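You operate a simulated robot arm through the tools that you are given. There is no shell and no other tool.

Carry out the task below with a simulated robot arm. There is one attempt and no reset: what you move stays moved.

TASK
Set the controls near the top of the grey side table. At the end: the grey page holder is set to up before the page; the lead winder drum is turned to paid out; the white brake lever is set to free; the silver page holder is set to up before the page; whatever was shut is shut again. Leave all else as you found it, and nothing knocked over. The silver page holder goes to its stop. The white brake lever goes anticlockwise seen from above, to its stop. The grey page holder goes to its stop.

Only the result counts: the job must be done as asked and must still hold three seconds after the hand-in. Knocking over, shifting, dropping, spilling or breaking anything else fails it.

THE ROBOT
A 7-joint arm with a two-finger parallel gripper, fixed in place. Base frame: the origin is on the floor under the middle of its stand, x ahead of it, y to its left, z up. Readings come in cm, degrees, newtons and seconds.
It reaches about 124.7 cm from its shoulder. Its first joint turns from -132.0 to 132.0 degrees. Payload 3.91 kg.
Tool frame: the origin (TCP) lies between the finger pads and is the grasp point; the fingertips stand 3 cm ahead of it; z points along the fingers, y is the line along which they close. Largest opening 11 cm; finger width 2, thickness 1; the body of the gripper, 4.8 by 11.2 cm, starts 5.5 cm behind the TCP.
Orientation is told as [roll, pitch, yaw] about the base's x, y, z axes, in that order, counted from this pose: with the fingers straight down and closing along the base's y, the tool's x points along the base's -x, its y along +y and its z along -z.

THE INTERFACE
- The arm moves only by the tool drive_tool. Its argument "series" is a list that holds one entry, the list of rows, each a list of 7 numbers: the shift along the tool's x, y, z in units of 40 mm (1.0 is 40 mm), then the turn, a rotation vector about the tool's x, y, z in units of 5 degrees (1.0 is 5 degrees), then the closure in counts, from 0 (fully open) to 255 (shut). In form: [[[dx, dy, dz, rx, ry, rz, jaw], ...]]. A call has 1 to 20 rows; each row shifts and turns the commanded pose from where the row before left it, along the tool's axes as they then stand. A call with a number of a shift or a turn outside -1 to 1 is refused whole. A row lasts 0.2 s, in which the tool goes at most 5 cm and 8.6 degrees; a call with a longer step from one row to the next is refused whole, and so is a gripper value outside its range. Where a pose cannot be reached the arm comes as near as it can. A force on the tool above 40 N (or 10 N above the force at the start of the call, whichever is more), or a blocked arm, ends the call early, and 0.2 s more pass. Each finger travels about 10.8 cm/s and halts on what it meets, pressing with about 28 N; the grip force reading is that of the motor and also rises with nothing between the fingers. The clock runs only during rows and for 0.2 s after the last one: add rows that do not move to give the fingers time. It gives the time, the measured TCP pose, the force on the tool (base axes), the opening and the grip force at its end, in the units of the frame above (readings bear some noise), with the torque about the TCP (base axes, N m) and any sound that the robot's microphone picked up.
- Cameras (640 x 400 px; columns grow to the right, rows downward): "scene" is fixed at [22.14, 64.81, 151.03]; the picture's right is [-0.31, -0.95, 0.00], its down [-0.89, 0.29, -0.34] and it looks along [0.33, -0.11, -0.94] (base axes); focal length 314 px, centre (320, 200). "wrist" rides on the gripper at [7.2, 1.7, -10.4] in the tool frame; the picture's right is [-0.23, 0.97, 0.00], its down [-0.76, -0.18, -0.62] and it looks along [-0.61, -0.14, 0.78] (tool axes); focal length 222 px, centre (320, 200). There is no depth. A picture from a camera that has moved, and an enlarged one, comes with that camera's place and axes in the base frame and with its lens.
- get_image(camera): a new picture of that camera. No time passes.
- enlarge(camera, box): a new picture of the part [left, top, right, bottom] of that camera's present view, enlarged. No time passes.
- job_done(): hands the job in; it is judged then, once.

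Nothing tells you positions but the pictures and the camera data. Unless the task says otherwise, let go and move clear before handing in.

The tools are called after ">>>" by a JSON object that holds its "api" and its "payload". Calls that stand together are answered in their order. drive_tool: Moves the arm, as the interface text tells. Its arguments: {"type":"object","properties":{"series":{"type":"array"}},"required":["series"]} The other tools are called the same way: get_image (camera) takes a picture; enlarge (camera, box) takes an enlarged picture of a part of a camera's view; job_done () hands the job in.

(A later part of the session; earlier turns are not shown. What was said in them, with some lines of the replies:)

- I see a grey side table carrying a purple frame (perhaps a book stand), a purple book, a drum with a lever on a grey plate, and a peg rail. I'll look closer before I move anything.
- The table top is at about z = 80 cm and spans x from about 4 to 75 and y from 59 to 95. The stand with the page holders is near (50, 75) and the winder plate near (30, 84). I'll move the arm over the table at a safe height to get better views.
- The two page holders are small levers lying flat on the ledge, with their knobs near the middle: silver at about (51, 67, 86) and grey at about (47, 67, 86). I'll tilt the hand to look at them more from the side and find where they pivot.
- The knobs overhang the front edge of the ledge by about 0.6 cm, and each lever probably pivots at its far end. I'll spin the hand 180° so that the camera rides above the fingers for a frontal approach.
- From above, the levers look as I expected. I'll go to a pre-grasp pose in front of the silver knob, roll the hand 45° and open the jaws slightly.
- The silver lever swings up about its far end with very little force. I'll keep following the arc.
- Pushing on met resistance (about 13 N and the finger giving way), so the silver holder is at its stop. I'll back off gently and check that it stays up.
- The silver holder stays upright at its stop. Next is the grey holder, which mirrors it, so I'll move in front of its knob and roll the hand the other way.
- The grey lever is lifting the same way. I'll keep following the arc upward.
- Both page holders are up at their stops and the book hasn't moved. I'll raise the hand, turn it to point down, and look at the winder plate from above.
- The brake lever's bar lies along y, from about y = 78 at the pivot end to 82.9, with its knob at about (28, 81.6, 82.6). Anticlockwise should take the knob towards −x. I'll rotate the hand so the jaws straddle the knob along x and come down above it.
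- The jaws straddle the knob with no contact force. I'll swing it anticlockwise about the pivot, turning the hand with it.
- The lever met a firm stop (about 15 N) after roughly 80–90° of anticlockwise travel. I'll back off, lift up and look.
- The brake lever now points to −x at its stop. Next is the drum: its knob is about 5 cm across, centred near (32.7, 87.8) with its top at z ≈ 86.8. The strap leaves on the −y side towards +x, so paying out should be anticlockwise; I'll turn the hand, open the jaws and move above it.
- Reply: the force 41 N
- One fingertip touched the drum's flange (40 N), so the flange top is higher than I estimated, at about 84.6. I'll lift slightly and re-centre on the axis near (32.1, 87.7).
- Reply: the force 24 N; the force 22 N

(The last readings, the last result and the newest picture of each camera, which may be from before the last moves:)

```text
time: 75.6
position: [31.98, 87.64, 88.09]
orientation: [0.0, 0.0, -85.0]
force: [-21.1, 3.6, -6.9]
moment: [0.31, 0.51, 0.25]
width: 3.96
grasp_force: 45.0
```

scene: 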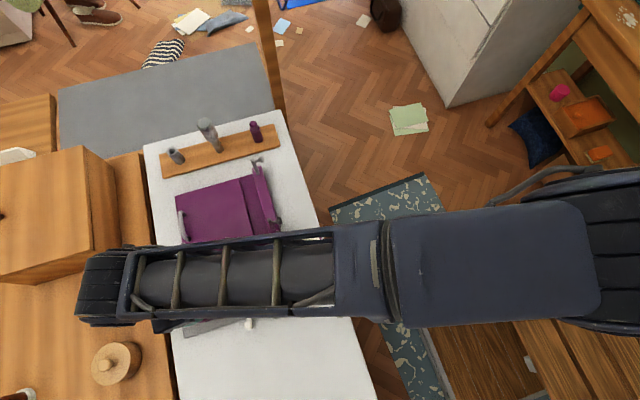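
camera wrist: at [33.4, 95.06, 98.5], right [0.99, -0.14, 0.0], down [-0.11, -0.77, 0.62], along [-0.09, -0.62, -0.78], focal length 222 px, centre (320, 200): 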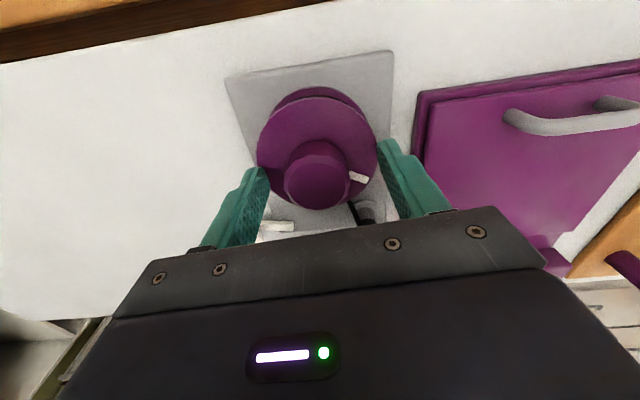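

>>> {"api": "drive_tool", "payload": {"series": [[[0, -0.075, 0, 0, 0, 0, 255], [0, 0, 0, 0, 0, 0, 255]]]}}

>>> {"api": "enlarge", "payload": {"camera": "wrist", "box": [260, 120, 400, 220]}}

```text
time: 76.2
position: [32.02, 87.58, 88.12]
orientation: [0.3, 0.0, -85.1]
force: [9.3, 32.7, -13.4]
moment: [0.71, 0.39, 0.48]
width: 3.96
grasp_force: 45.2
```

```text
4.00 times, centred on (330, 170) of wrist
camera zoom: at [33.14, 95.06, 98.56], right [0.99, -0.14, 0.0], down [-0.11, -0.77, 0.62], along [-0.09, -0.62, -0.78], focal length 888 px, centre (280, 320)
```

zoom: 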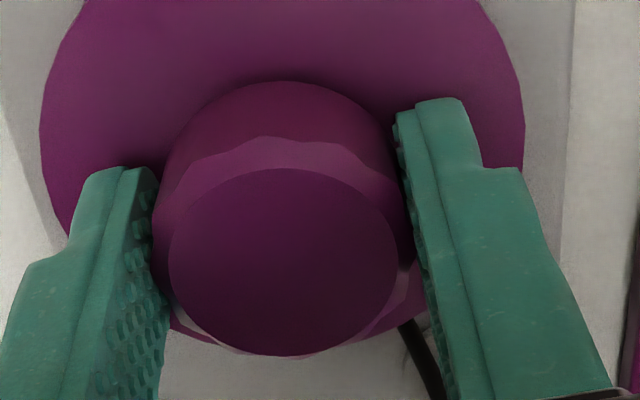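

>>> {"api": "drive_tool", "payload": {"series": [[[0, 0, 0, 0, 0, 0, 255], [0, 0, 0, 0, 0, 0, 255], [0, 0, 0, 0, 0, 0, 255], [0, 0, 0, 0, 0, 0, 255]]]}}

```text
time: 77.1
position: [31.99, 87.67, 88.09]
orientation: [0.2, 0.1, -85.0]
force: [7.1, 14.2, -11.5]
moment: [1.17, 0.38, 0.56]
width: 3.9
grasp_force: 44.9
stopped in row 4: the force on the tool passed its limit at 48 N (the readings are from after the stop); the commanded pose is now the measured one
```

>>> {"api": "drive_tool", "payload": {"series": [[[0, 0, 0, 0, 0, 0, 190], [0, 0, 0, 0, 0, 0, 190]]]}}

```text
time: 77.7
position: [32.01, 87.64, 88.15]
orientation: [0.2, 0.0, -85.1]
force: [9.6, 21.5, -15.2]
moment: [1.14, 0.4, 0.56]
width: 3.94
grasp_force: 45.5
```

>>> {"api": "drive_tool", "payload": {"series": [[[0, 0, 0, 0, 0, 0, 140], [0, 0, 0, 0, 0, 0, 140], [0, 0, 0, 0, 0, 0, 140]]]}}

>>> {"api": "enlarge", "payload": {"camera": "wrist", "box": [240, 60, 400, 220]}}

```text
time: 78.5
position: [31.87, 87.67, 88.23]
orientation: [0.2, 0.1, -85.2]
force: [-0.6, -0.2, 0.4]
moment: [0.0, 0.01, -0.02]
width: 4.95
grasp_force: 0.0
```

```text
2.50 times, centred on (320, 140) of wrist
camera zoom: at [33.09, 94.96, 98.69], right [0.99, -0.14, 0.0], down [-0.11, -0.77, 0.62], along [-0.09, -0.62, -0.78], focal length 555 px, centre (320, 350)
```

zoom: 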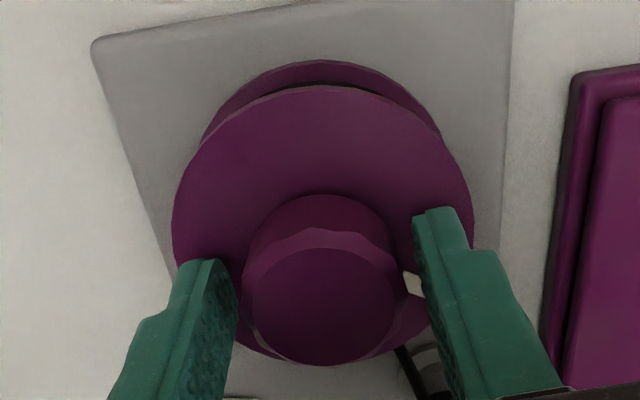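

>>> {"api": "drive_tool", "payload": {"series": [[[0, 0.025, 0, 0, 0, 0, 150], [0, 0, 0, 0, 0, 0, 165], [0, 0, 0, 0, 0, 0, 175], [0, 0, 0, 0, 0, 0, 175], [0, 0, 0, 0, 0, 0, 175]]]}}

```text
time: 79.7
position: [32.0, 87.53, 88.26]
orientation: [0.3, 0.2, -85.1]
force: [-6.8, -0.7, 0.0]
moment: [-0.22, 0.42, 0.07]
width: 3.9
grasp_force: 44.7
```

Gripped cleanly with small net forces. Now I'll try a small anticlockwise turn and watch the white mark.

>>> {"api": "drive_tool", "payload": {"series": [[[0, 0, 0, 0, 0, -0.6, 175], [0, 0, 0, 0, 0, -0.8, 175], [0, 0, 0, 0, 0, -0.8, 175], [0, 0, 0, 0, 0, -0.8, 175], [0, 0, 0, 0, 0, 0, 175]]]}}

>>> {"api": "get_image", "payload": {"camera": "wrist"}}

>>> {"api": "enlarge", "payload": {"camera": "wrist", "box": [240, 60, 400, 220]}}

```text
time: 80.9
position: [31.95, 87.52, 88.29]
orientation: [0.2, -0.1, -70.1]
force: [-11.5, -1.8, -3.2]
moment: [0.65, 0.81, -0.02]
width: 3.92
grasp_force: 44.0
```

```text
taken
camera wrist: at [31.18, 94.97, 98.68], right [0.99, 0.12, 0.0], down [0.09, -0.78, 0.62], along [0.08, -0.62, -0.78], focal length 222 px, centre (320, 200)
```

wrist: 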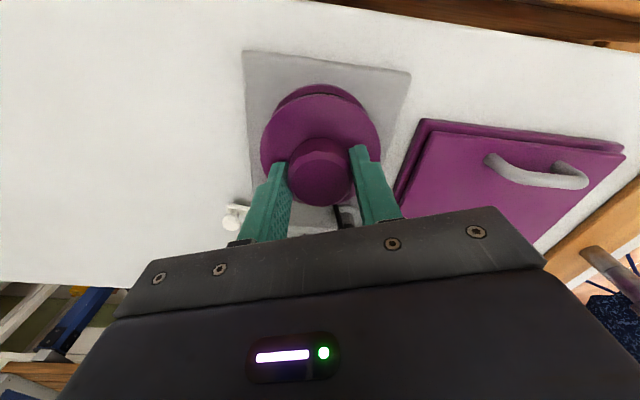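

```text
2.50 times, centred on (320, 140) of wrist
camera zoom: at [31.18, 94.97, 98.68], right [0.99, 0.12, 0.0], down [0.09, -0.78, 0.62], along [0.08, -0.62, -0.78], focal length 555 px, centre (320, 350)
```

zoom: 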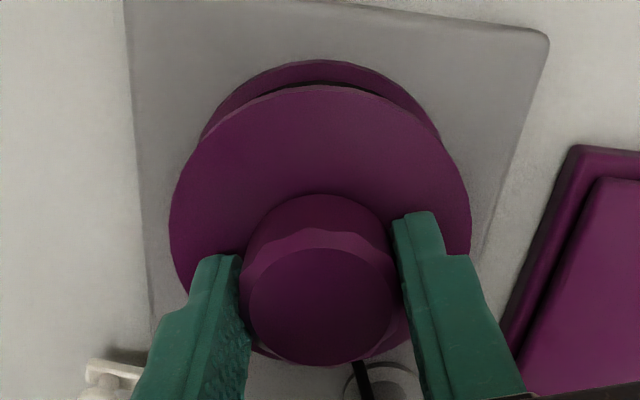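

>>> {"api": "drive_tool", "payload": {"series": [[[0, 0, 0, 0, 0, -0.8, 175], [0, 0, 0, 0, 0, -0.8, 175], [0, 0, 0, 0, 0, -0.8, 175], [0, 0, 0, 0, 0, -0.8, 175], [0, 0, 0, 0, 0, -0.8, 175], [0, 0, 0, 0, 0, -0.8, 175], [0, 0, 0, 0, 0, 0, 175]]]}}

>>> {"api": "get_image", "payload": {"camera": "wrist"}}

>>> {"api": "enlarge", "payload": {"camera": "wrist", "box": [240, 60, 400, 220]}}

```text
time: 82.5
position: [31.93, 87.6, 88.31]
orientation: [0.2, -0.2, -46.0]
force: [-19.6, 5.0, -9.8]
moment: [0.39, 1.08, 0.02]
width: 3.92
grasp_force: 45.8
```

```text
taken
camera wrist: at [28.23, 93.94, 98.67], right [0.86, 0.51, 0.0], down [0.4, -0.67, 0.62], along [0.32, -0.53, -0.78], focal length 222 px, centre (320, 200)
```

wrist: 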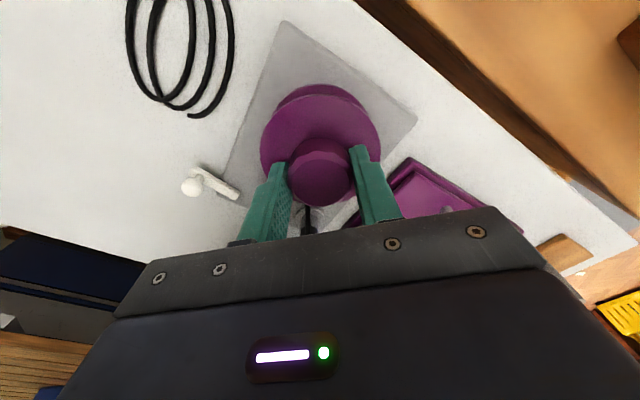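

```text
2.50 times, centred on (320, 140) of wrist
camera zoom: at [28.23, 93.94, 98.67], right [0.86, 0.51, 0.0], down [0.4, -0.67, 0.62], along [0.32, -0.53, -0.78], focal length 555 px, centre (320, 350)
```

zoom: 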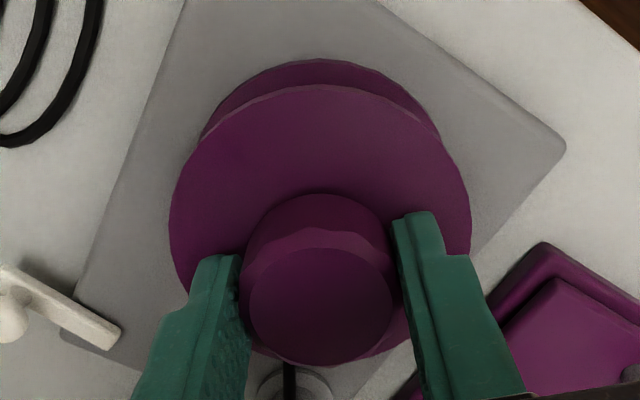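

A coil of black lead has appeared on the table beside the plate, so the drum is paying out. I'll ease the side load and keep turning a little to look for a stop.

>>> {"api": "drive_tool", "payload": {"series": [[[0.03, -0.015, 0, 0, 0, -0.4, 175], [0, 0, 0, 0, 0, -0.8, 175], [0, 0, 0, 0, 0, -0.8, 175], [0, 0, 0, 0, 0, -0.8, 175], [0, 0, 0, 0, 0, 0, 175]]]}}

>>> {"api": "get_image", "payload": {"camera": "wrist"}}

>>> {"api": "get_image", "payload": {"camera": "scene"}}

```text
time: 83.7
position: [32.02, 87.56, 88.31]
orientation: [0.1, -0.1, -32.1]
force: [-14.6, -23.6, -8.8]
moment: [-0.96, -0.47, 0.02]
width: 3.91
grasp_force: 45.3
```

```text
taken
camera wrist: at [26.79, 92.84, 98.66], right [0.71, 0.7, 0.0], down [0.55, -0.55, 0.63], along [0.44, -0.44, -0.78], focal length 222 px, centre (320, 200)
```

wrist: 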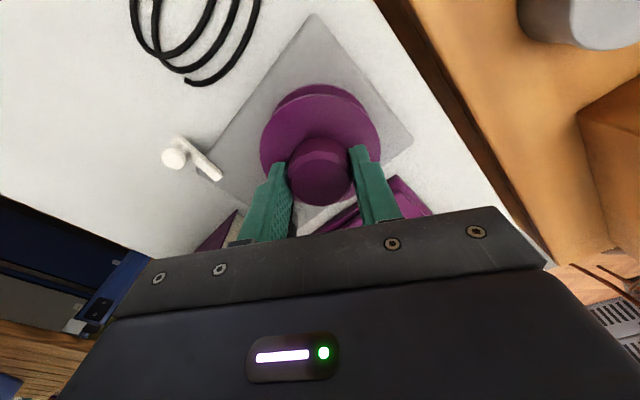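

```text
taken
```

scene: 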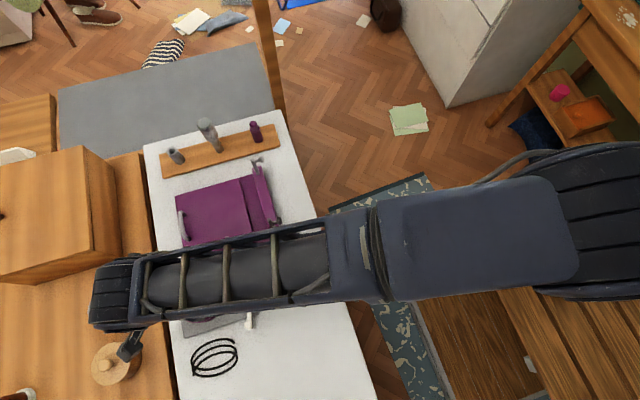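

>>> {"api": "enlarge", "payload": {"camera": "wrist", "box": [250, 70, 400, 230]}}

>>> {"api": "enlarge", "payload": {"camera": "wrist", "box": [110, 0, 300, 190]}}

```text
2.50 times, centred on (325, 150) of wrist
camera zoom: at [26.79, 92.84, 98.66], right [0.71, 0.7, 0.0], down [0.55, -0.55, 0.63], along [0.44, -0.44, -0.78], focal length 555 px, centre (308, 325)
```

zoom: 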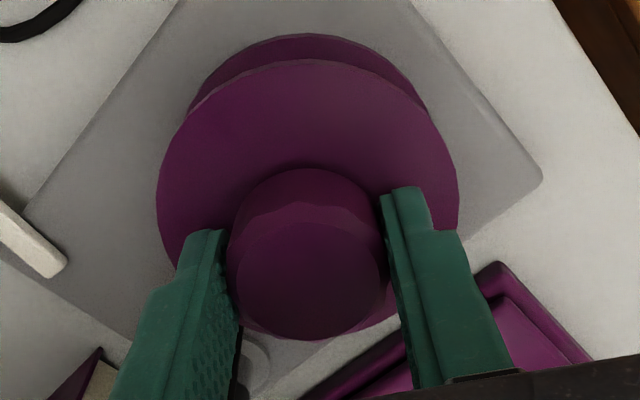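

```text
2.11 times, centred on (205, 95) of wrist
camera zoom: at [26.79, 92.84, 98.66], right [0.71, 0.7, 0.0], down [0.55, -0.55, 0.63], along [0.44, -0.44, -0.78], focal length 468 px, centre (562, 421)
```

zoom: 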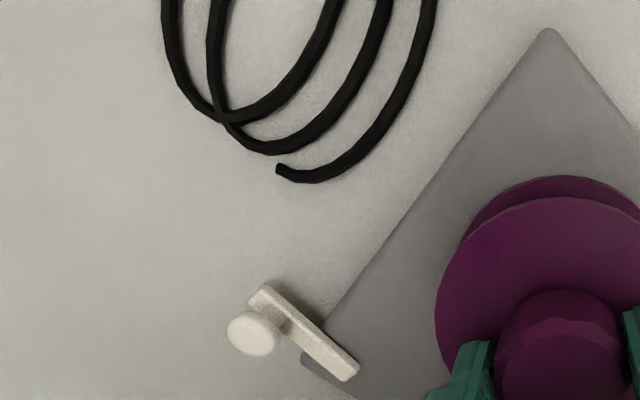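

>>> {"api": "drive_tool", "payload": {"series": [[[0, 0, 0, 0, 0, 0, 140], [0, 0, 0, 0, 0, 0, 120], [0, 0, 0, 0, 0, 0, 120]]]}}

>>> {"api": "enlarge", "payload": {"camera": "wrist", "box": [250, 70, 400, 230]}}

```text
time: 84.5
position: [31.87, 87.65, 88.37]
orientation: [0.2, -0.1, -32.1]
force: [0.4, -1.1, -1.1]
moment: [0.01, -0.01, -0.01]
width: 5.81
grasp_force: 0.1
```

```text
2.50 times, centred on (325, 150) of wrist
camera zoom: at [26.79, 92.91, 98.74], right [0.71, 0.7, 0.0], down [0.55, -0.56, 0.62], along [0.44, -0.44, -0.78], focal length 555 px, centre (308, 325)
```

zoom: 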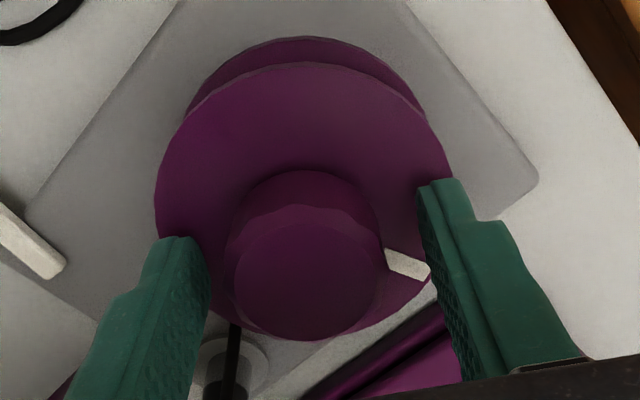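

The drum has turned with the hand about 53° so far, and the mark moved with it. I'll re-centre, grip again and continue.

>>> {"api": "drive_tool", "payload": {"series": [[[-0.034, 0, 0, 0, 0, 0, 130], [0, 0, 0, 0, 0, 0, 150], [0, 0, 0, 0, 0, 0, 165], [0, 0, 0, 0, 0, 0, 175], [0, 0, 0, 0, 0, 0, 175]]]}}

>>> {"api": "drive_tool", "payload": {"series": [[[0, 0, 0, 0, 0, -0.6, 175], [0, 0, 0, 0, 0, -0.8, 175], [0, 0, 0, 0, 0, -0.8, 175], [0, 0, 0, 0, 0, -0.8, 175], [0, 0, 0, 0, 0, 0, 175]]]}}

>>> {"api": "get_image", "payload": {"camera": "wrist"}}

```text
time: 85.7
position: [31.88, 87.55, 88.2]
orientation: [0.2, -0.1, -32.1]
force: [-8.4, -7.1, 0.8]
moment: [-0.23, 0.22, -0.02]
width: 3.98
grasp_force: 5.4
```

```text
time: 86.9
position: [32.13, 87.66, 88.19]
orientation: [0.1, -0.2, -17.0]
force: [-7.5, -12.9, 5.1]
moment: [-0.39, 0.19, -0.02]
width: 4.14
grasp_force: 7.2
```

```text
taken
camera wrist: at [25.69, 91.36, 98.63], right [0.5, 0.86, 0.0], down [0.67, -0.39, 0.62], along [0.54, -0.31, -0.78], focal length 222 px, centre (320, 200)
```

wrist: 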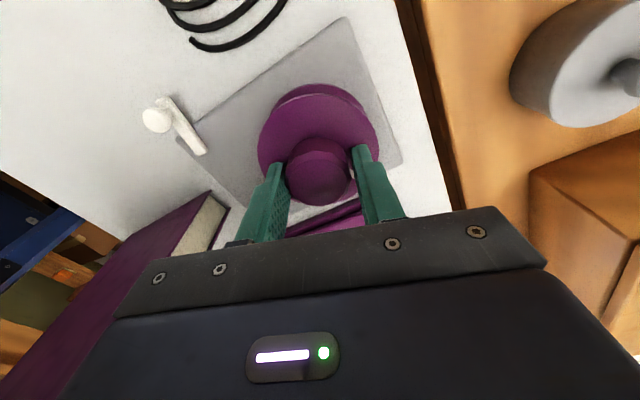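

>>> {"api": "enlarge", "payload": {"camera": "wrist", "box": [250, 70, 400, 230]}}

```text
2.50 times, centred on (325, 150) of wrist
camera zoom: at [25.69, 91.36, 98.63], right [0.5, 0.86, 0.0], down [0.67, -0.39, 0.62], along [0.54, -0.31, -0.78], focal length 555 px, centre (308, 325)
```

zoom: 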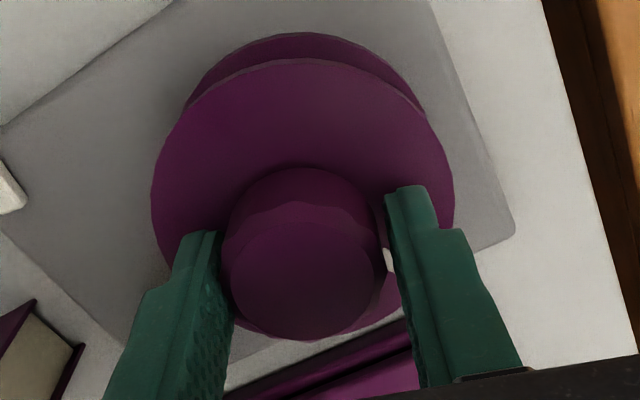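

>>> {"api": "drive_tool", "payload": {"series": [[[0, 0, 0, 0, 0, 0, 185], [0, 0, 0, 0, 0, -0.6, 185], [0, 0, 0, 0, 0, -0.8, 185], [0, 0, 0, 0, 0, -0.8, 185], [0, 0, 0, 0, 0, -0.8, 185], [0, 0, 0, 0, 0, 0, 185]]]}}

>>> {"api": "get_image", "payload": {"camera": "wrist"}}

>>> {"api": "enlarge", "payload": {"camera": "wrist", "box": [250, 70, 400, 230]}}

```text
time: 88.3
position: [31.95, 87.39, 88.07]
orientation: [-0.1, -0.1, -2.0]
force: [-12.1, -14.8, -15.4]
moment: [0.17, -0.31, 0.04]
width: 3.87
grasp_force: 45.3
```

```text
taken
camera wrist: at [24.91, 89.47, 98.62], right [0.26, 0.97, 0.0], down [0.75, -0.2, 0.63], along [0.6, -0.16, -0.78], focal length 222 px, centre (320, 200)
```

wrist: 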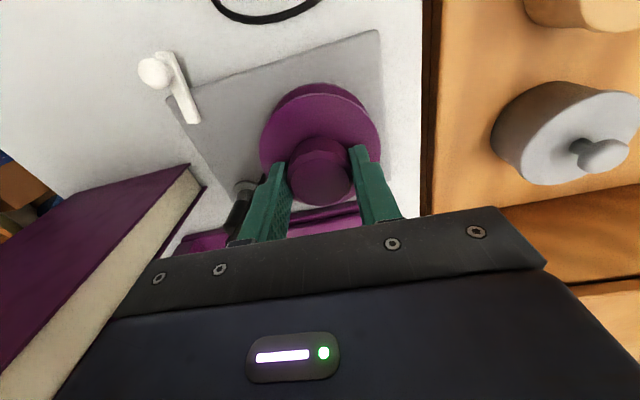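

```text
2.50 times, centred on (325, 150) of wrist
camera zoom: at [24.91, 89.47, 98.62], right [0.26, 0.97, 0.0], down [0.75, -0.2, 0.63], along [0.6, -0.16, -0.78], focal length 555 px, centre (308, 325)
```

zoom: 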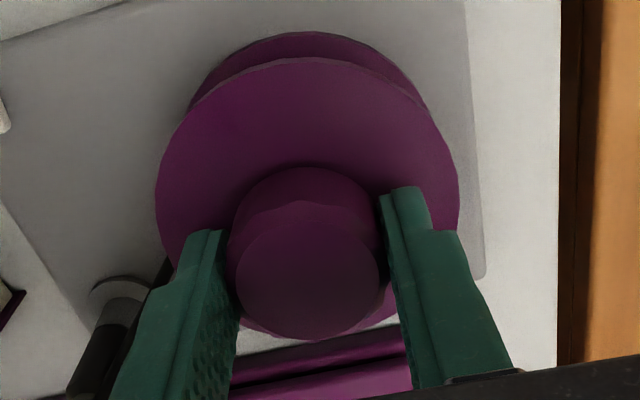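

>>> {"api": "drive_tool", "payload": {"series": [[[0, 0, 0, 0, 0, -0.6, 185], [0, 0, 0, 0, 0, -0.8, 185], [0, 0, 0, 0, 0, -0.8, 185], [0, 0, 0, 0, 0, -0.8, 185], [0, 0, 0, 0, 0, -0.8, 185], [0, 0, 0, 0, 0, 0, 185]]]}}

>>> {"api": "get_image", "payload": {"camera": "wrist"}}

```text
time: 89.7
position: [31.98, 87.52, 88.24]
orientation: [-0.1, -0.2, 17.0]
force: [-8.2, -20.3, -25.1]
moment: [0.19, -0.56, -0.02]
width: 3.87
grasp_force: 45.3
```

```text
taken
camera wrist: at [24.66, 87.01, 98.62], right [-0.07, 1.0, 0.0], down [0.78, 0.05, 0.63], along [0.62, 0.04, -0.78], focal length 222 px, centre (320, 200)
```

wrist: 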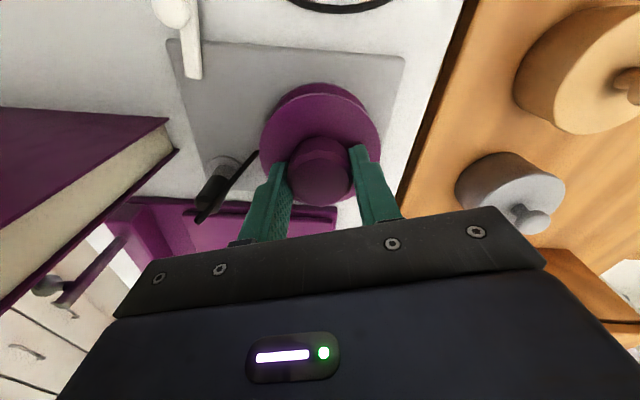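

>>> {"api": "drive_tool", "payload": {"series": [[[0, 0, 0, 0, 0, 0, 140], [0, 0, 0, 0, 0, 0, 130], [0, 0, 0, 0, 0, 0, 130]]]}}

>>> {"api": "enlarge", "payload": {"camera": "wrist", "box": [250, 70, 400, 230]}}

>>> {"api": "get_image", "payload": {"camera": "scene"}}

```text
time: 90.5
position: [31.9, 87.61, 88.31]
orientation: [0.0, -0.2, 16.9]
force: [-0.1, -0.5, 0.3]
moment: [-0.04, -0.01, 0.0]
width: 5.38
grasp_force: 0.1
```

```text
2.50 times, centred on (325, 150) of wrist
camera zoom: at [24.66, 87.04, 98.75], right [-0.07, 1.0, 0.0], down [0.78, 0.05, 0.63], along [0.62, 0.04, -0.78], focal length 555 px, centre (308, 325)
```

zoom: 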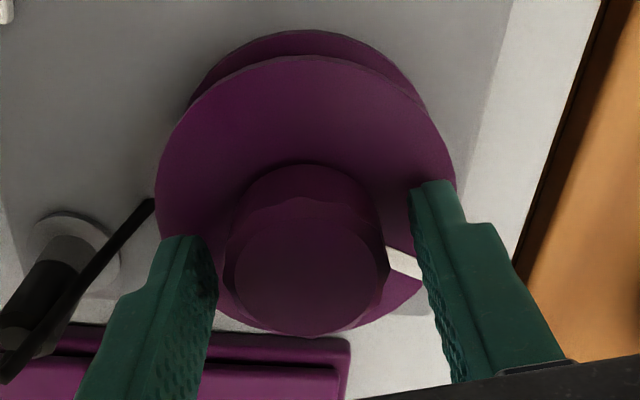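

```text
taken
```

scene: 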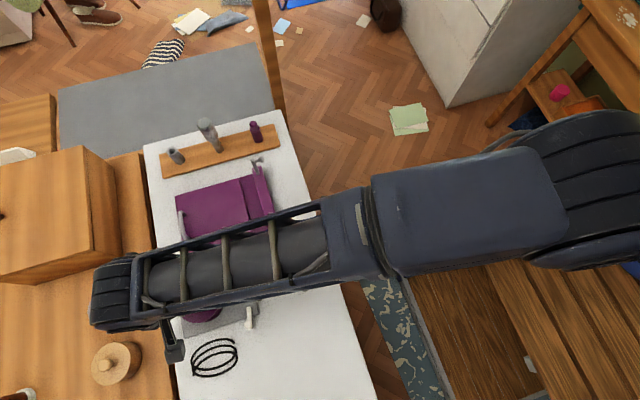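

>>> {"api": "drive_tool", "payload": {"series": [[[0, 0, 0, 0, 0, 0, 150], [0, 0, 0, 0, 0, 0, 165], [0, 0, 0, 0, 0, 0, 180], [0, 0, 0, 0, 0, 0, 180], [0, 0, 0, 0, 0, -0.6, 180], [0, 0, 0, 0, 0, -0.8, 180], [0, 0, 0, 0, 0, -0.8, 180], [0, 0, 0, 0, 0, -0.8, 180], [0, 0, 0, 0, 0, 0, 180]]]}}

>>> {"api": "get_image", "payload": {"camera": "wrist"}}

```text
time: 92.5
position: [31.97, 87.43, 88.24]
orientation: [0.0, -0.2, 31.9]
force: [0.0, -17.7, 15.2]
moment: [-1.0, 0.5, 0.02]
width: 3.89
grasp_force: 44.9
```

```text
taken
camera wrist: at [25.05, 85.1, 98.71], right [-0.32, 0.95, 0.0], down [0.74, 0.25, 0.63], along [0.59, 0.2, -0.78], focal length 222 px, centre (320, 200)
```

wrist: 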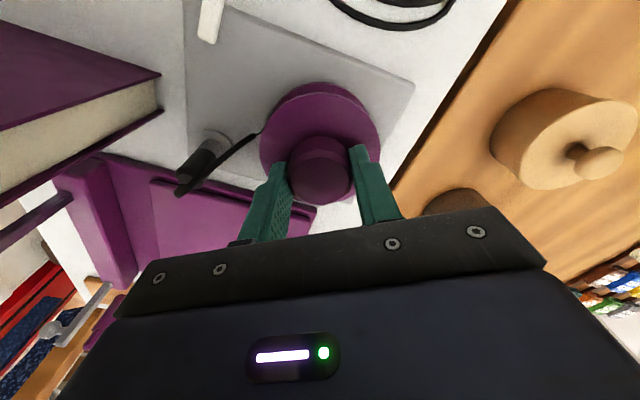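

>>> {"api": "drive_tool", "payload": {"series": [[[0, 0, 0, 0, 0, -0.8, 180], [0, 0, 0, 0, 0, -0.8, 180], [0, 0, 0, 0, 0, -0.8, 180], [0, 0, 0, 0, 0, -0.8, 180], [0, 0, 0, 0, 0, 0, 180]]]}}

>>> {"api": "drive_tool", "payload": {"series": [[[0, 0, 0, 0, 0, -0.8, 180], [0, 0, 0, 0, 0, -0.8, 180], [0, 0, 0, 0, 0, -0.8, 180], [0, 0, 0, 0, 0, -0.8, 180], [0, 0, 0, 0, 0, 0, 180]]]}}

>>> {"api": "get_image", "payload": {"camera": "wrist"}}

```text
time: 93.7
position: [32.0, 87.56, 88.44]
orientation: [0.0, -0.3, 47.9]
force: [0.2, -12.4, 21.6]
moment: [-0.91, 0.67, 0.01]
width: 3.89
grasp_force: 44.9
```

```text
time: 94.9
position: [32.06, 87.52, 88.23]
orientation: [-0.1, -0.2, 63.9]
force: [7.7, -3.8, 12.1]
moment: [0.68, -0.29, 0.0]
width: 3.88
grasp_force: 45.1
```

```text
taken
camera wrist: at [27.39, 81.73, 98.7], right [-0.78, 0.63, 0.0], down [0.49, 0.6, 0.63], along [0.4, 0.48, -0.78], focal length 222 px, centre (320, 200)
```

wrist: 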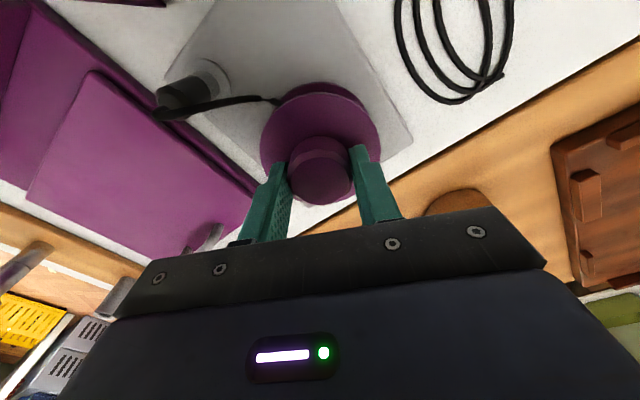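

>>> {"api": "drive_tool", "payload": {"series": [[[0, 0, 0, 0, 0, -0.8, 180], [0, 0, 0, 0, 0, -0.8, 180], [0, 0, 0, 0, 0, -0.8, 180], [0, 0, 0, 0, 0, -0.8, 180], [0, 0, 0, 0, 0, 0, 180]]]}}

>>> {"api": "get_image", "payload": {"camera": "wrist"}}

>>> {"api": "get_image", "payload": {"camera": "scene"}}

```text
time: 96.1
position: [31.87, 87.36, 88.4]
orientation: [-0.1, 0.0, 79.9]
force: [6.7, -16.9, 7.4]
moment: [-0.51, 0.69, -0.01]
width: 3.9
grasp_force: 45.2
```

```text
taken
camera wrist: at [29.16, 80.68, 98.71], right [-0.92, 0.39, 0.0], down [0.31, 0.72, 0.62], along [0.25, 0.57, -0.78], focal length 222 px, centre (320, 200)
```

wrist: 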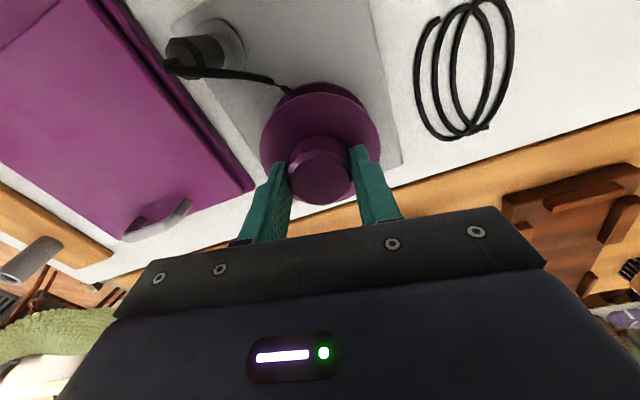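

```text
taken
```

scene: 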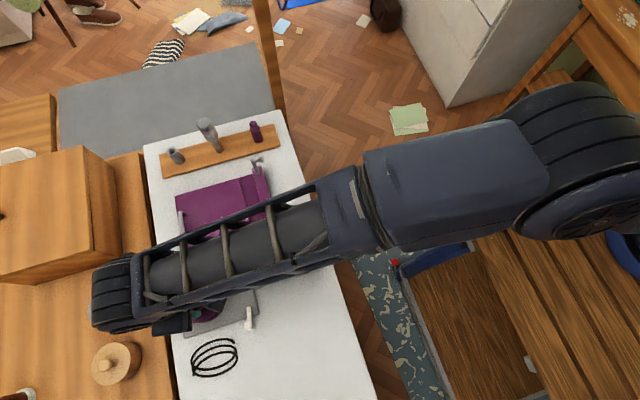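

>>> {"api": "drive_tool", "payload": {"series": [[[0, 0, 0, 0, 0, 0, 140], [0, 0, 0, 0, 0, 0, 110], [0, 0, 0, 0, 0, 0, 110]]]}}

>>> {"api": "enlarge", "payload": {"camera": "wrist", "box": [250, 70, 400, 230]}}

```text
time: 96.9
position: [31.97, 87.56, 88.3]
orientation: [-0.2, -0.1, 79.9]
force: [0.2, -0.3, 0.4]
moment: [0.01, -0.04, 0.0]
width: 6.25
grasp_force: 0.1
```

```text
2.50 times, centred on (325, 150) of wrist
camera zoom: at [29.12, 80.74, 98.7], right [-0.92, 0.39, 0.0], down [0.31, 0.72, 0.63], along [0.25, 0.57, -0.78], focal length 555 px, centre (308, 325)
```

zoom: 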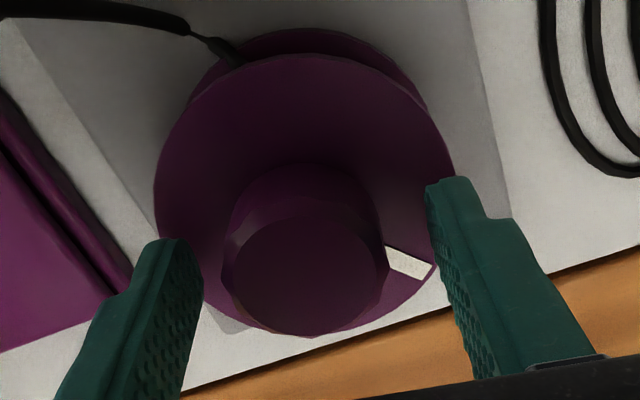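

The drum has turned about 165° with no stop felt, and the coil is still showing. I'll rewind the open hand around the knob and take a second bite to check for an end stop.

>>> {"api": "drive_tool", "payload": {"series": [[[0, 0, 0, 0, 0, 1, 110], [0, 0, 0, 0, 0, 1, 110], [0, 0, 0, 0, 0, 1, 110], [0, 0, 0, 0, 0, 1, 110], [0, 0, 0, 0, 0, 1, 110], [0, 0, 0, 0, 0, 1, 110], [0, 0, 0, 0, 0, 1, 110], [0, 0, 0, 0, 0, 1, 110], [0, 0, 0, 0, 0, 1, 110], [0, 0, 0, 0, 0, 1, 110], [0, 0, 0, 0, 0, 1, 110], [0, 0, 0, 0, 0, 1, 110], [0, 0, 0, 0, 0, 1, 110], [0, 0, 0, 0, 0, 1, 110], [0, 0, 0, 0, 0, 1, 110], [0, 0, 0, 0, 0, 1, 110], [0, 0, 0, 0, 0, 0, 110]]]}}

>>> {"api": "drive_tool", "payload": {"series": [[[0, 0, 0, 0, 0, 1, 110], [0, 0, 0, 0, 0, 1, 110], [0, 0, 0, 0, 0, 1, 110], [0, 0, 0, 0, 0, 1, 110], [0, 0, 0, 0, 0, 1, 110], [0, 0, 0, 0, 0, 1, 110], [0, 0, 0, 0, 0, 1, 110], [0, 0, 0, 0, 0, 1, 110], [0, 0, 0, 0, 0, 1, 110], [0, 0, 0, 0, 0, 1, 110], [0, 0, 0, 0, 0, 1, 110], [0, 0, 0, 0, 0, 1, 110], [0, 0, 0, 0, 0, 1, 110], [0, 0, 0, 0, 0, 1, 110], [0, 0, 0, 0, 0, 1, 110], [0, 0, 0, 0, 0, 1, 110], [0, 0, 0, 0, 0, 0, 110]]]}}

>>> {"api": "get_image", "payload": {"camera": "wrist"}}

>>> {"api": "enlarge", "payload": {"camera": "wrist", "box": [250, 70, 400, 230]}}

```text
time: 100.5
position: [32.02, 87.61, 88.26]
orientation: [0.2, -0.2, -0.1]
force: [-0.9, -0.4, 0.1]
moment: [-0.02, -0.02, 0.01]
width: 6.25
grasp_force: 0.1
```

```text
time: 104.1
position: [32.08, 87.53, 88.24]
orientation: [0.2, -0.1, -80.1]
force: [0.4, 0.1, 0.2]
moment: [0.0, 0.03, 0.0]
width: 6.25
grasp_force: 0.0
```

```text
taken
camera wrist: at [32.59, 95.03, 98.73], right [1.0, -0.06, 0.0], down [-0.05, -0.78, 0.62], along [-0.03, -0.62, -0.78], focal length 222 px, centre (320, 200)
```

wrist: 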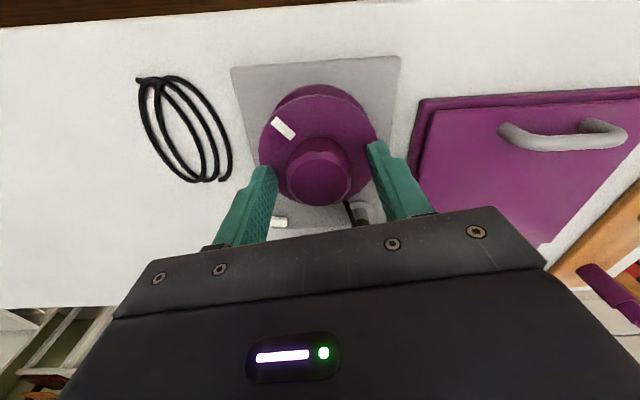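

```text
2.50 times, centred on (325, 150) of wrist
camera zoom: at [32.59, 95.03, 98.73], right [1.0, -0.06, 0.0], down [-0.05, -0.78, 0.62], along [-0.03, -0.62, -0.78], focal length 555 px, centre (308, 325)
```

zoom: 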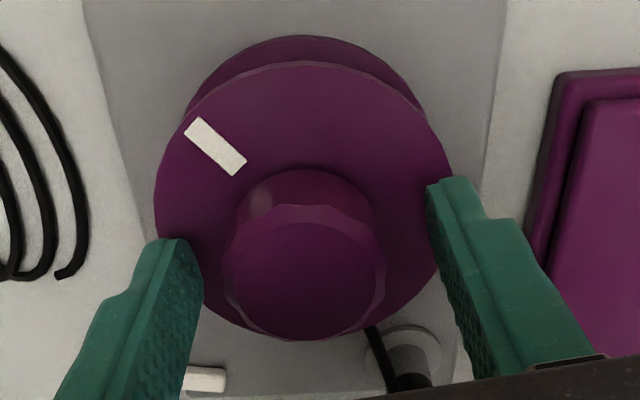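

>>> {"api": "drive_tool", "payload": {"series": [[[0, 0, 0, 0, 0, 0, 140], [0, 0, 0, 0, 0, 0, 160], [0, 0, 0, 0, 0, 0, 180], [0, 0, 0, 0, 0, 0, 180], [0, 0, 0, 0, 0, -0.6, 180], [0, 0, 0, 0, 0, -0.8, 180], [0, 0, 0, 0, 0, -0.8, 180], [0, 0, 0, 0, 0, -0.8, 180], [0, 0, 0, 0, 0, 0, 180]]]}}

>>> {"api": "get_image", "payload": {"camera": "wrist"}}

```text
time: 106.1
position: [32.02, 87.53, 88.29]
orientation: [0.2, 0.1, -65.0]
force: [-18.2, -11.4, -1.7]
moment: [0.24, 1.09, 0.0]
width: 3.93
grasp_force: 45.2
```

```text
taken
camera wrist: at [30.54, 94.89, 98.71], right [0.98, 0.21, 0.0], down [0.16, -0.77, 0.62], along [0.13, -0.61, -0.78], focal length 222 px, centre (320, 200)
```

wrist: 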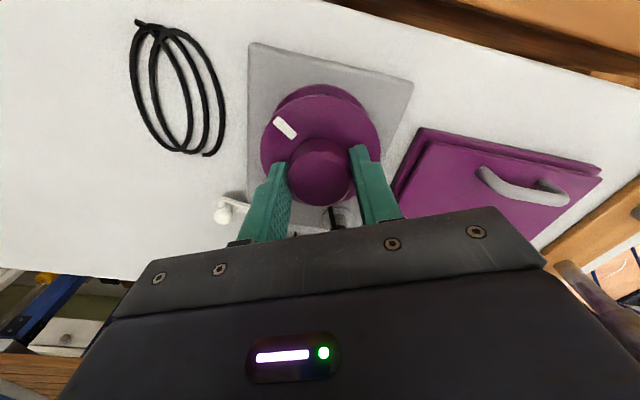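

>>> {"api": "drive_tool", "payload": {"series": [[[0.02, -0.01, 0, 0, 0, -0.8, 180], [0, 0, 0, 0, 0, -0.8, 180], [0, 0, 0, 0, 0, -0.8, 180], [0, 0, 0, 0, 0, -0.8, 180], [0, 0, 0, 0, 0, 0, 180]]]}}

>>> {"api": "drive_tool", "payload": {"series": [[[0, 0, 0, 0, 0, -0.8, 180], [0, 0, 0, 0, 0, -0.8, 180], [0, 0, 0, 0, 0, -0.8, 180], [0, 0, 0, 0, 0, -0.8, 180], [0, 0, 0, 0, 0, 0, 180]]]}}

>>> {"api": "get_image", "payload": {"camera": "wrist"}}

```text
time: 107.3
position: [31.93, 87.6, 88.3]
orientation: [0.2, -0.1, -49.0]
force: [-21.6, -13.5, -1.5]
moment: [-0.58, 0.23, -0.07]
width: 3.91
grasp_force: 45.1
```

```text
time: 108.5
position: [31.85, 87.63, 88.37]
orientation: [0.0, 0.0, -32.9]
force: [-27.7, -8.3, 4.1]
moment: [-0.29, 1.09, -0.01]
width: 3.9
grasp_force: 44.9
```

```text
taken
camera wrist: at [26.78, 92.96, 98.71], right [0.72, 0.69, 0.0], down [0.54, -0.56, 0.62], along [0.43, -0.45, -0.78], focal length 222 px, centre (320, 200)
```

wrist: 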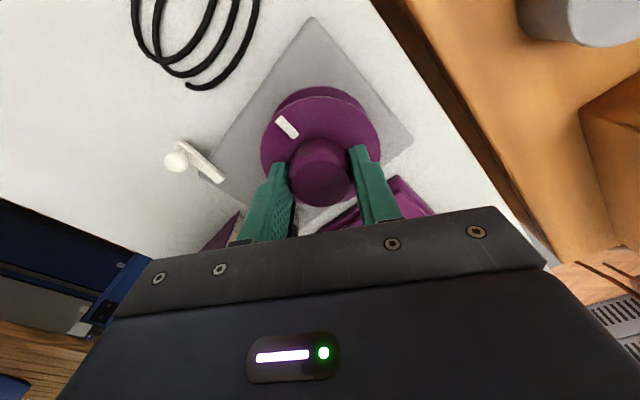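

>>> {"api": "drive_tool", "payload": {"series": [[[0, 0, 0, 0, 0, 0, 140], [0, 0, 0, 0, 0, 0, 130], [0, 0, 0, 0, 0, 0, 130]]]}}

```text
time: 109.3
position: [31.94, 87.62, 88.11]
orientation: [0.1, -0.1, -33.1]
force: [-0.2, 0.8, -0.3]
moment: [0.01, -0.04, -0.01]
width: 5.41
grasp_force: 0.0
```

>>> {"api": "drive_tool", "payload": {"series": [[[0.013, -0.044, 0, 0, 0, 0, 140], [0, 0, 0, 0, 0, 0, 160], [0, 0, 0, 0, 0, 0, 178], [0, 0, 0, 0, 0, 0, 178], [0, 0, 0, 0, 0, 0, 178]]]}}

>>> {"api": "drive_tool", "payload": {"series": [[[0, 0, 0, 0, 0, -0.6, 178], [0, 0, 0, 0, 0, -0.8, 178], [0, 0, 0, 0, 0, -0.8, 178], [0, 0, 0, 0, 0, -0.8, 178], [0, 0, 0, 0, 0, -0.8, 178], [0, 0, 0, 0, 0, -0.8, 178], [0, 0, 0, 0, 0, 0, 178]]]}}

>>> {"api": "get_image", "payload": {"camera": "wrist"}}

```text
time: 110.5
position: [31.81, 87.56, 88.18]
orientation: [0.2, -0.1, -33.1]
force: [9.2, 14.4, -0.6]
moment: [0.29, 0.15, 0.04]
width: 3.89
grasp_force: 44.7
```

```text
time: 112.1
position: [31.88, 87.62, 88.24]
orientation: [0.2, -0.2, -10.1]
force: [18.3, 6.3, 1.8]
moment: [-0.3, -0.4, 0.02]
width: 3.87
grasp_force: 44.8
```

```text
taken
camera wrist: at [25.15, 90.45, 98.66], right [0.39, 0.92, 0.0], down [0.72, -0.31, 0.63], along [0.58, -0.24, -0.78], focal length 222 px, centre (320, 200)
```

wrist: 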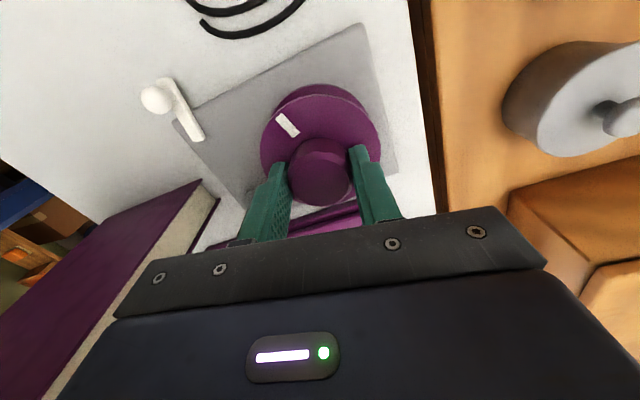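

>>> {"api": "drive_tool", "payload": {"series": [[[-0.02, 0, 0, 0, 0, -0.8, 178], [0, 0, 0, 0, 0, -0.8, 178], [0, 0, 0, 0, 0, -0.8, 178], [0, 0, 0, 0, 0, -0.8, 178], [0, 0, 0, 0, 0, -0.8, 178], [0, 0, 0, 0, 0, 0, 178]]]}}

>>> {"api": "drive_tool", "payload": {"series": [[[0, 0, 0, 0, 0, -0.8, 178], [0, 0, 0, 0, 0, -0.8, 178], [0, 0, 0, 0, 0, -0.8, 178], [0, 0, 0, 0, 0, -0.8, 178], [0, 0, 0, 0, 0, -0.8, 178], [0, 0, 0, 0, 0, 0, 178]]]}}

>>> {"api": "get_image", "payload": {"camera": "wrist"}}

```text
time: 113.5
position: [31.86, 87.4, 88.3]
orientation: [0.1, -0.3, 9.9]
force: [12.4, 16.3, 7.3]
moment: [0.16, -0.43, 0.04]
width: 3.86
grasp_force: 45.6
```

```text
time: 114.9
position: [31.9, 87.45, 88.36]
orientation: [0.0, -0.2, 30.0]
force: [4.8, 7.7, 15.0]
moment: [0.21, -0.31, 0.0]
width: 3.88
grasp_force: 45.1
```

```text
taken
camera wrist: at [24.87, 85.28, 98.65], right [-0.29, 0.96, 0.0], down [0.75, 0.23, 0.63], along [0.6, 0.18, -0.78], focal length 222 px, centre (320, 200)
```

wrist: 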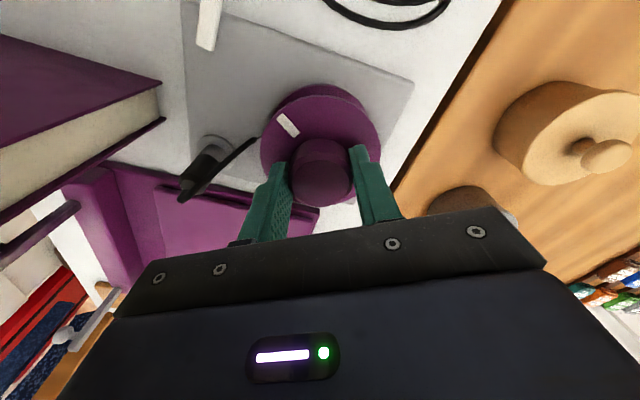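

>>> {"api": "drive_tool", "payload": {"series": [[[0, 0, 0, 0, 0, -0.8, 178], [0, 0, 0, 0, 0, -0.8, 178], [0, 0, 0, 0, 0, -0.8, 178], [0, 0, 0, 0, 0, -0.8, 178], [0, 0, 0, 0, 0, -0.8, 178], [0, 0, 0, 0, 0, 0, 178]]]}}

>>> {"api": "drive_tool", "payload": {"series": [[[0, 0, 0, 0, 0, -0.8, 178], [0, 0, 0, 0, 0, -0.8, 178], [0, 0, 0, 0, 0, -0.8, 178], [0, 0, 0, 0, 0, -0.8, 178], [0, 0, 0, 0, 0, -0.8, 178], [0, 0, 0, 0, 0, 0, 178]]]}}

>>> {"api": "get_image", "payload": {"camera": "wrist"}}

```text
time: 116.3
position: [31.98, 87.39, 88.2]
orientation: [-0.1, -0.1, 50.0]
force: [6.8, 1.5, 13.8]
moment: [0.77, -0.42, -0.01]
width: 3.86
grasp_force: 45.2
```

```text
time: 117.7
position: [31.96, 87.43, 88.25]
orientation: [-0.1, -0.2, 70.0]
force: [15.4, -10.4, 12.7]
moment: [0.41, 0.41, -1.48]
width: 3.94
grasp_force: 45.4
```

```text
taken
camera wrist: at [27.98, 81.21, 98.59], right [-0.84, 0.55, 0.0], down [0.43, 0.65, 0.63], along [0.34, 0.52, -0.78], focal length 222 px, centre (320, 200)
```

wrist: 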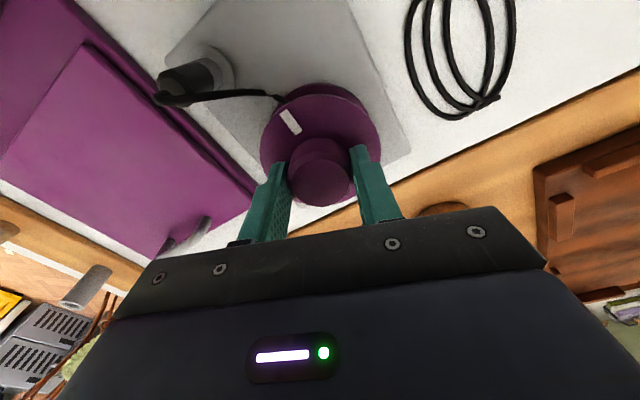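

The turning torque has now risen to 1.5 N·m after about 305–310° in total, so the drum is at its end stop and fully paid out. I'll release and lift clear.

>>> {"api": "drive_tool", "payload": {"series": [[[0, 0, 0, 0, 0, 0, 140], [0, 0, 0, 0, 0, 0, 110], [0, 0, 0, 0, 0, 0, 100], [0, 0, 0, 0, 0, 0, 100]]]}}

>>> {"api": "enlarge", "payload": {"camera": "wrist", "box": [250, 70, 400, 230]}}

```text
time: 118.7
position: [31.93, 87.47, 88.15]
orientation: [-0.1, -0.2, 69.9]
force: [0.0, 0.4, 0.2]
moment: [0.04, 0.01, 0.03]
width: 6.7
grasp_force: 0.0
```

```text
2.50 times, centred on (325, 150) of wrist
camera zoom: at [27.87, 81.27, 98.56], right [-0.84, 0.55, 0.0], down [0.43, 0.65, 0.63], along [0.34, 0.52, -0.78], focal length 555 px, centre (308, 325)
```

zoom: 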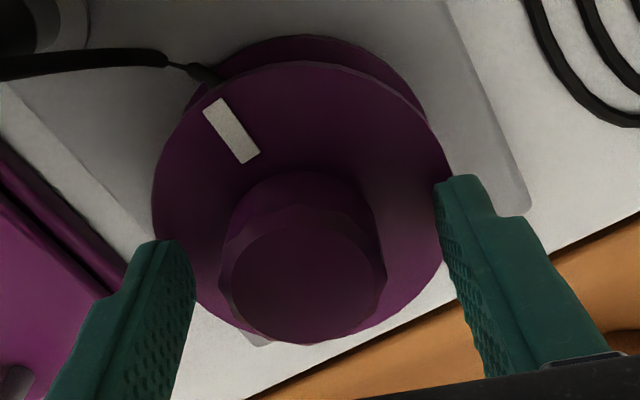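

>>> {"api": "drive_tool", "payload": {"series": [[[0, 0, -0.4, 0, 0, 0, 100], [0, 0, -0.9, 0, 0, 0, 100], [0, 0, -0.9, 0, 0, 0, 100], [0, 0, -0.9, 0, 0, 0, 100], [0, 0, -0.9, 0, 0, 0, 100], [0, 0, -0.9, 0, 0, 0, 100], [0, 0, -0.9, 0, 0, 0, 100], [0, 0, -0.5, 0, 0, 0, 100], [0, 0, 0, 0, 0, 0, 100]]]}}

>>> {"api": "get_image", "payload": {"camera": "wrist"}}

>>> {"api": "get_image", "payload": {"camera": "scene"}}

```text
time: 120.7
position: [32.02, 87.48, 113.4]
orientation: [-0.1, -0.1, 69.8]
force: [0.5, 0.0, 0.6]
moment: [-0.01, 0.06, 0.02]
width: 6.71
grasp_force: 0.1
```

```text
taken
camera wrist: at [27.94, 81.22, 123.81], right [-0.84, 0.55, 0.0], down [0.43, 0.65, 0.63], along [0.34, 0.52, -0.78], focal length 222 px, centre (320, 200)
```

wrist: 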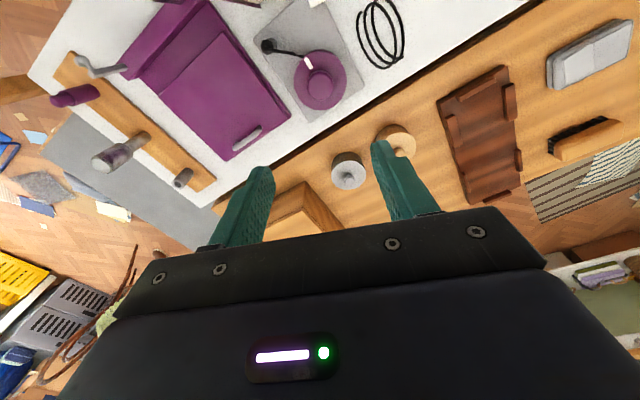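

```text
taken
```

scene: 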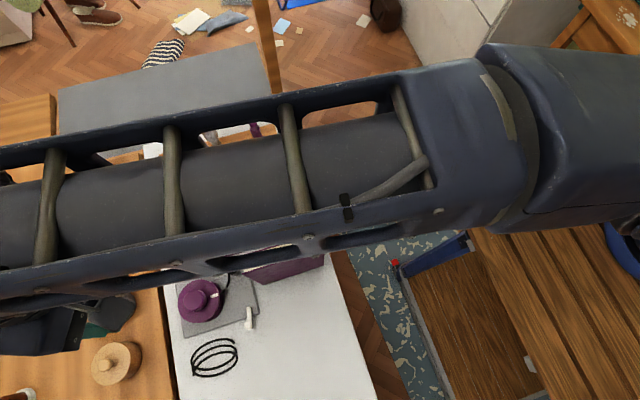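

>>> {"api": "drive_tool", "payload": {"series": [[[0.767, -0.469, 0, 0, 0, 0, 100], [0.767, -0.469, 0, 0, 0, 0, 100], [0.767, -0.469, 0, 0, 0, 0, 100], [0.767, -0.469, 0, 0, 0, 0, 100], [0.767, -0.469, 0, 0, 0, 0, 100], [0.767, -0.469, 0, 0, 0, 0, 100], [0.767, -0.469, 0, 0, 0, 0, 100], [0.767, -0.469, 0, 0, 0, 0, 100], [0.767, -0.469, 0, 0, 0, 0, 100], [0.767, -0.469, 0, 0, 0, 0, 100], [0.767, -0.469, 0, 0, 0, 0, 100], [0.767, -0.469, 0, 0, 0, 0, 100], [0.767, -0.469, 0, 0, 0, 0, 100], [0.767, -0.469, 0, 0, 0, 0, 100], [0.767, -0.469, 0, 0, 0, 0, 100], [0, 0, 0, 0, 0, 0, 100]]]}}

>>> {"api": "get_image", "payload": {"camera": "scene"}}

>>> {"api": "enlarge", "payload": {"camera": "scene", "box": [150, 140, 340, 260]}}

>>> {"api": "enlarge", "payload": {"camera": "scene", "box": [150, 240, 340, 390]}}

>>> {"api": "get_image", "payload": {"camera": "wrist"}}

```text
time: 124.1
position: [42.57, 34.28, 113.36]
orientation: [-0.1, -0.1, 69.9]
force: [0.0, 0.7, -0.9]
moment: [-0.05, -0.01, 0.01]
width: 6.66
grasp_force: 0.0
```

```text
taken
```

scene: 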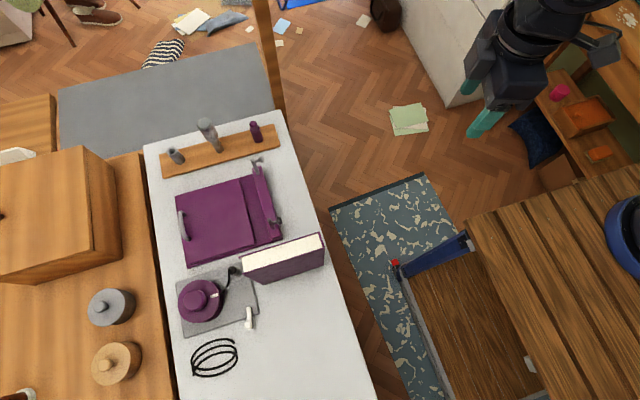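

```text
3.33 times, centred on (245, 200) of scene
camera zoom: at [22.14, 64.81, 151.03], right [-0.31, -0.95, 0.0], down [-0.89, 0.29, -0.34], along [0.33, -0.11, -0.94], focal length 1046 px, centre (570, 200)
```

zoom: 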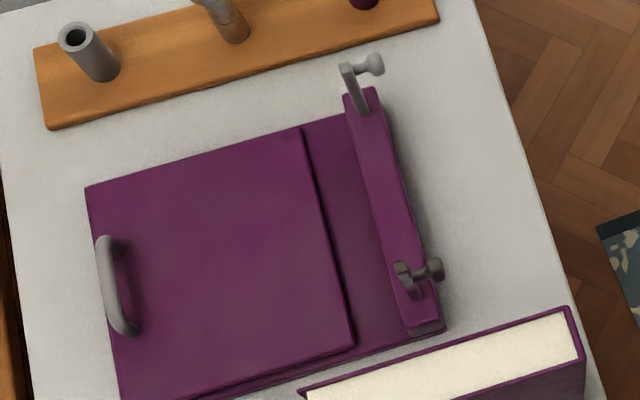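

```text
2.67 times, centred on (245, 315) of scene
camera zoom: at [22.14, 64.81, 151.03], right [-0.31, -0.95, 0.0], down [-0.89, 0.29, -0.34], along [0.33, -0.11, -0.94], focal length 836 px, centre (520, -107)
```

zoom: 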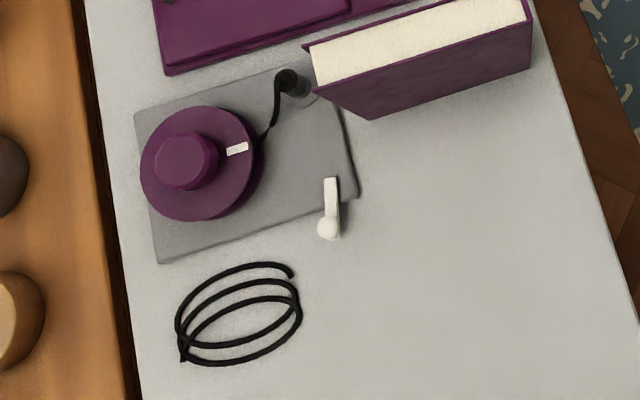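

```text
taken
camera wrist: at [38.56, 28.21, 123.69], right [-0.84, 0.55, 0.0], down [0.43, 0.65, 0.63], along [0.34, 0.52, -0.78], focal length 222 px, centre (320, 200)
```

wrist: 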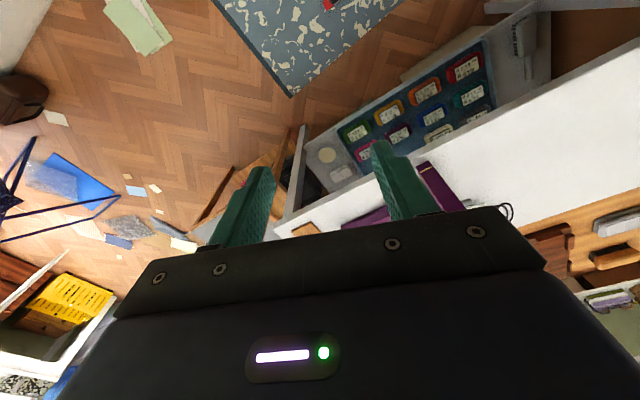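

Everything matches the request:
- Both page holders stand upright at their stops.
- The brake lever is anticlockwise at its stop.
- The drum is at its end stop with the lead coiled out.
- I opened nothing, and the book and the rest are where they were.

The arm is clear, so I'm handing in.

>>> {"api": "job_done", "payload": {}}

```text
The job is handed in.
```

I set all four controls and handed the job in; I haven't seen the verdict.

- **Silver and grey page holders:** both are swung up before the page. I pressed each until it met a firm stop, and they have stayed up since.
- **White brake lever:** it is turned anticlockwise seen from above, roughly 80°, to a firm stop (free).
- **Lead winder drum:** it is turned anticlockwise about 310° to its end stop, and the lead now lies coiled on the table beside the plate. The task gave no direction or amount for the drum. I took the direction from how the strap leaves it.

I opened nothing, so nothing needed shutting. In the last pictures the book, the peg rail and the pots are where they started, and the arm is clear of the table. While lining up on the drum, a fingertip pressed its flange at about 40 N; it caused no visible shift.
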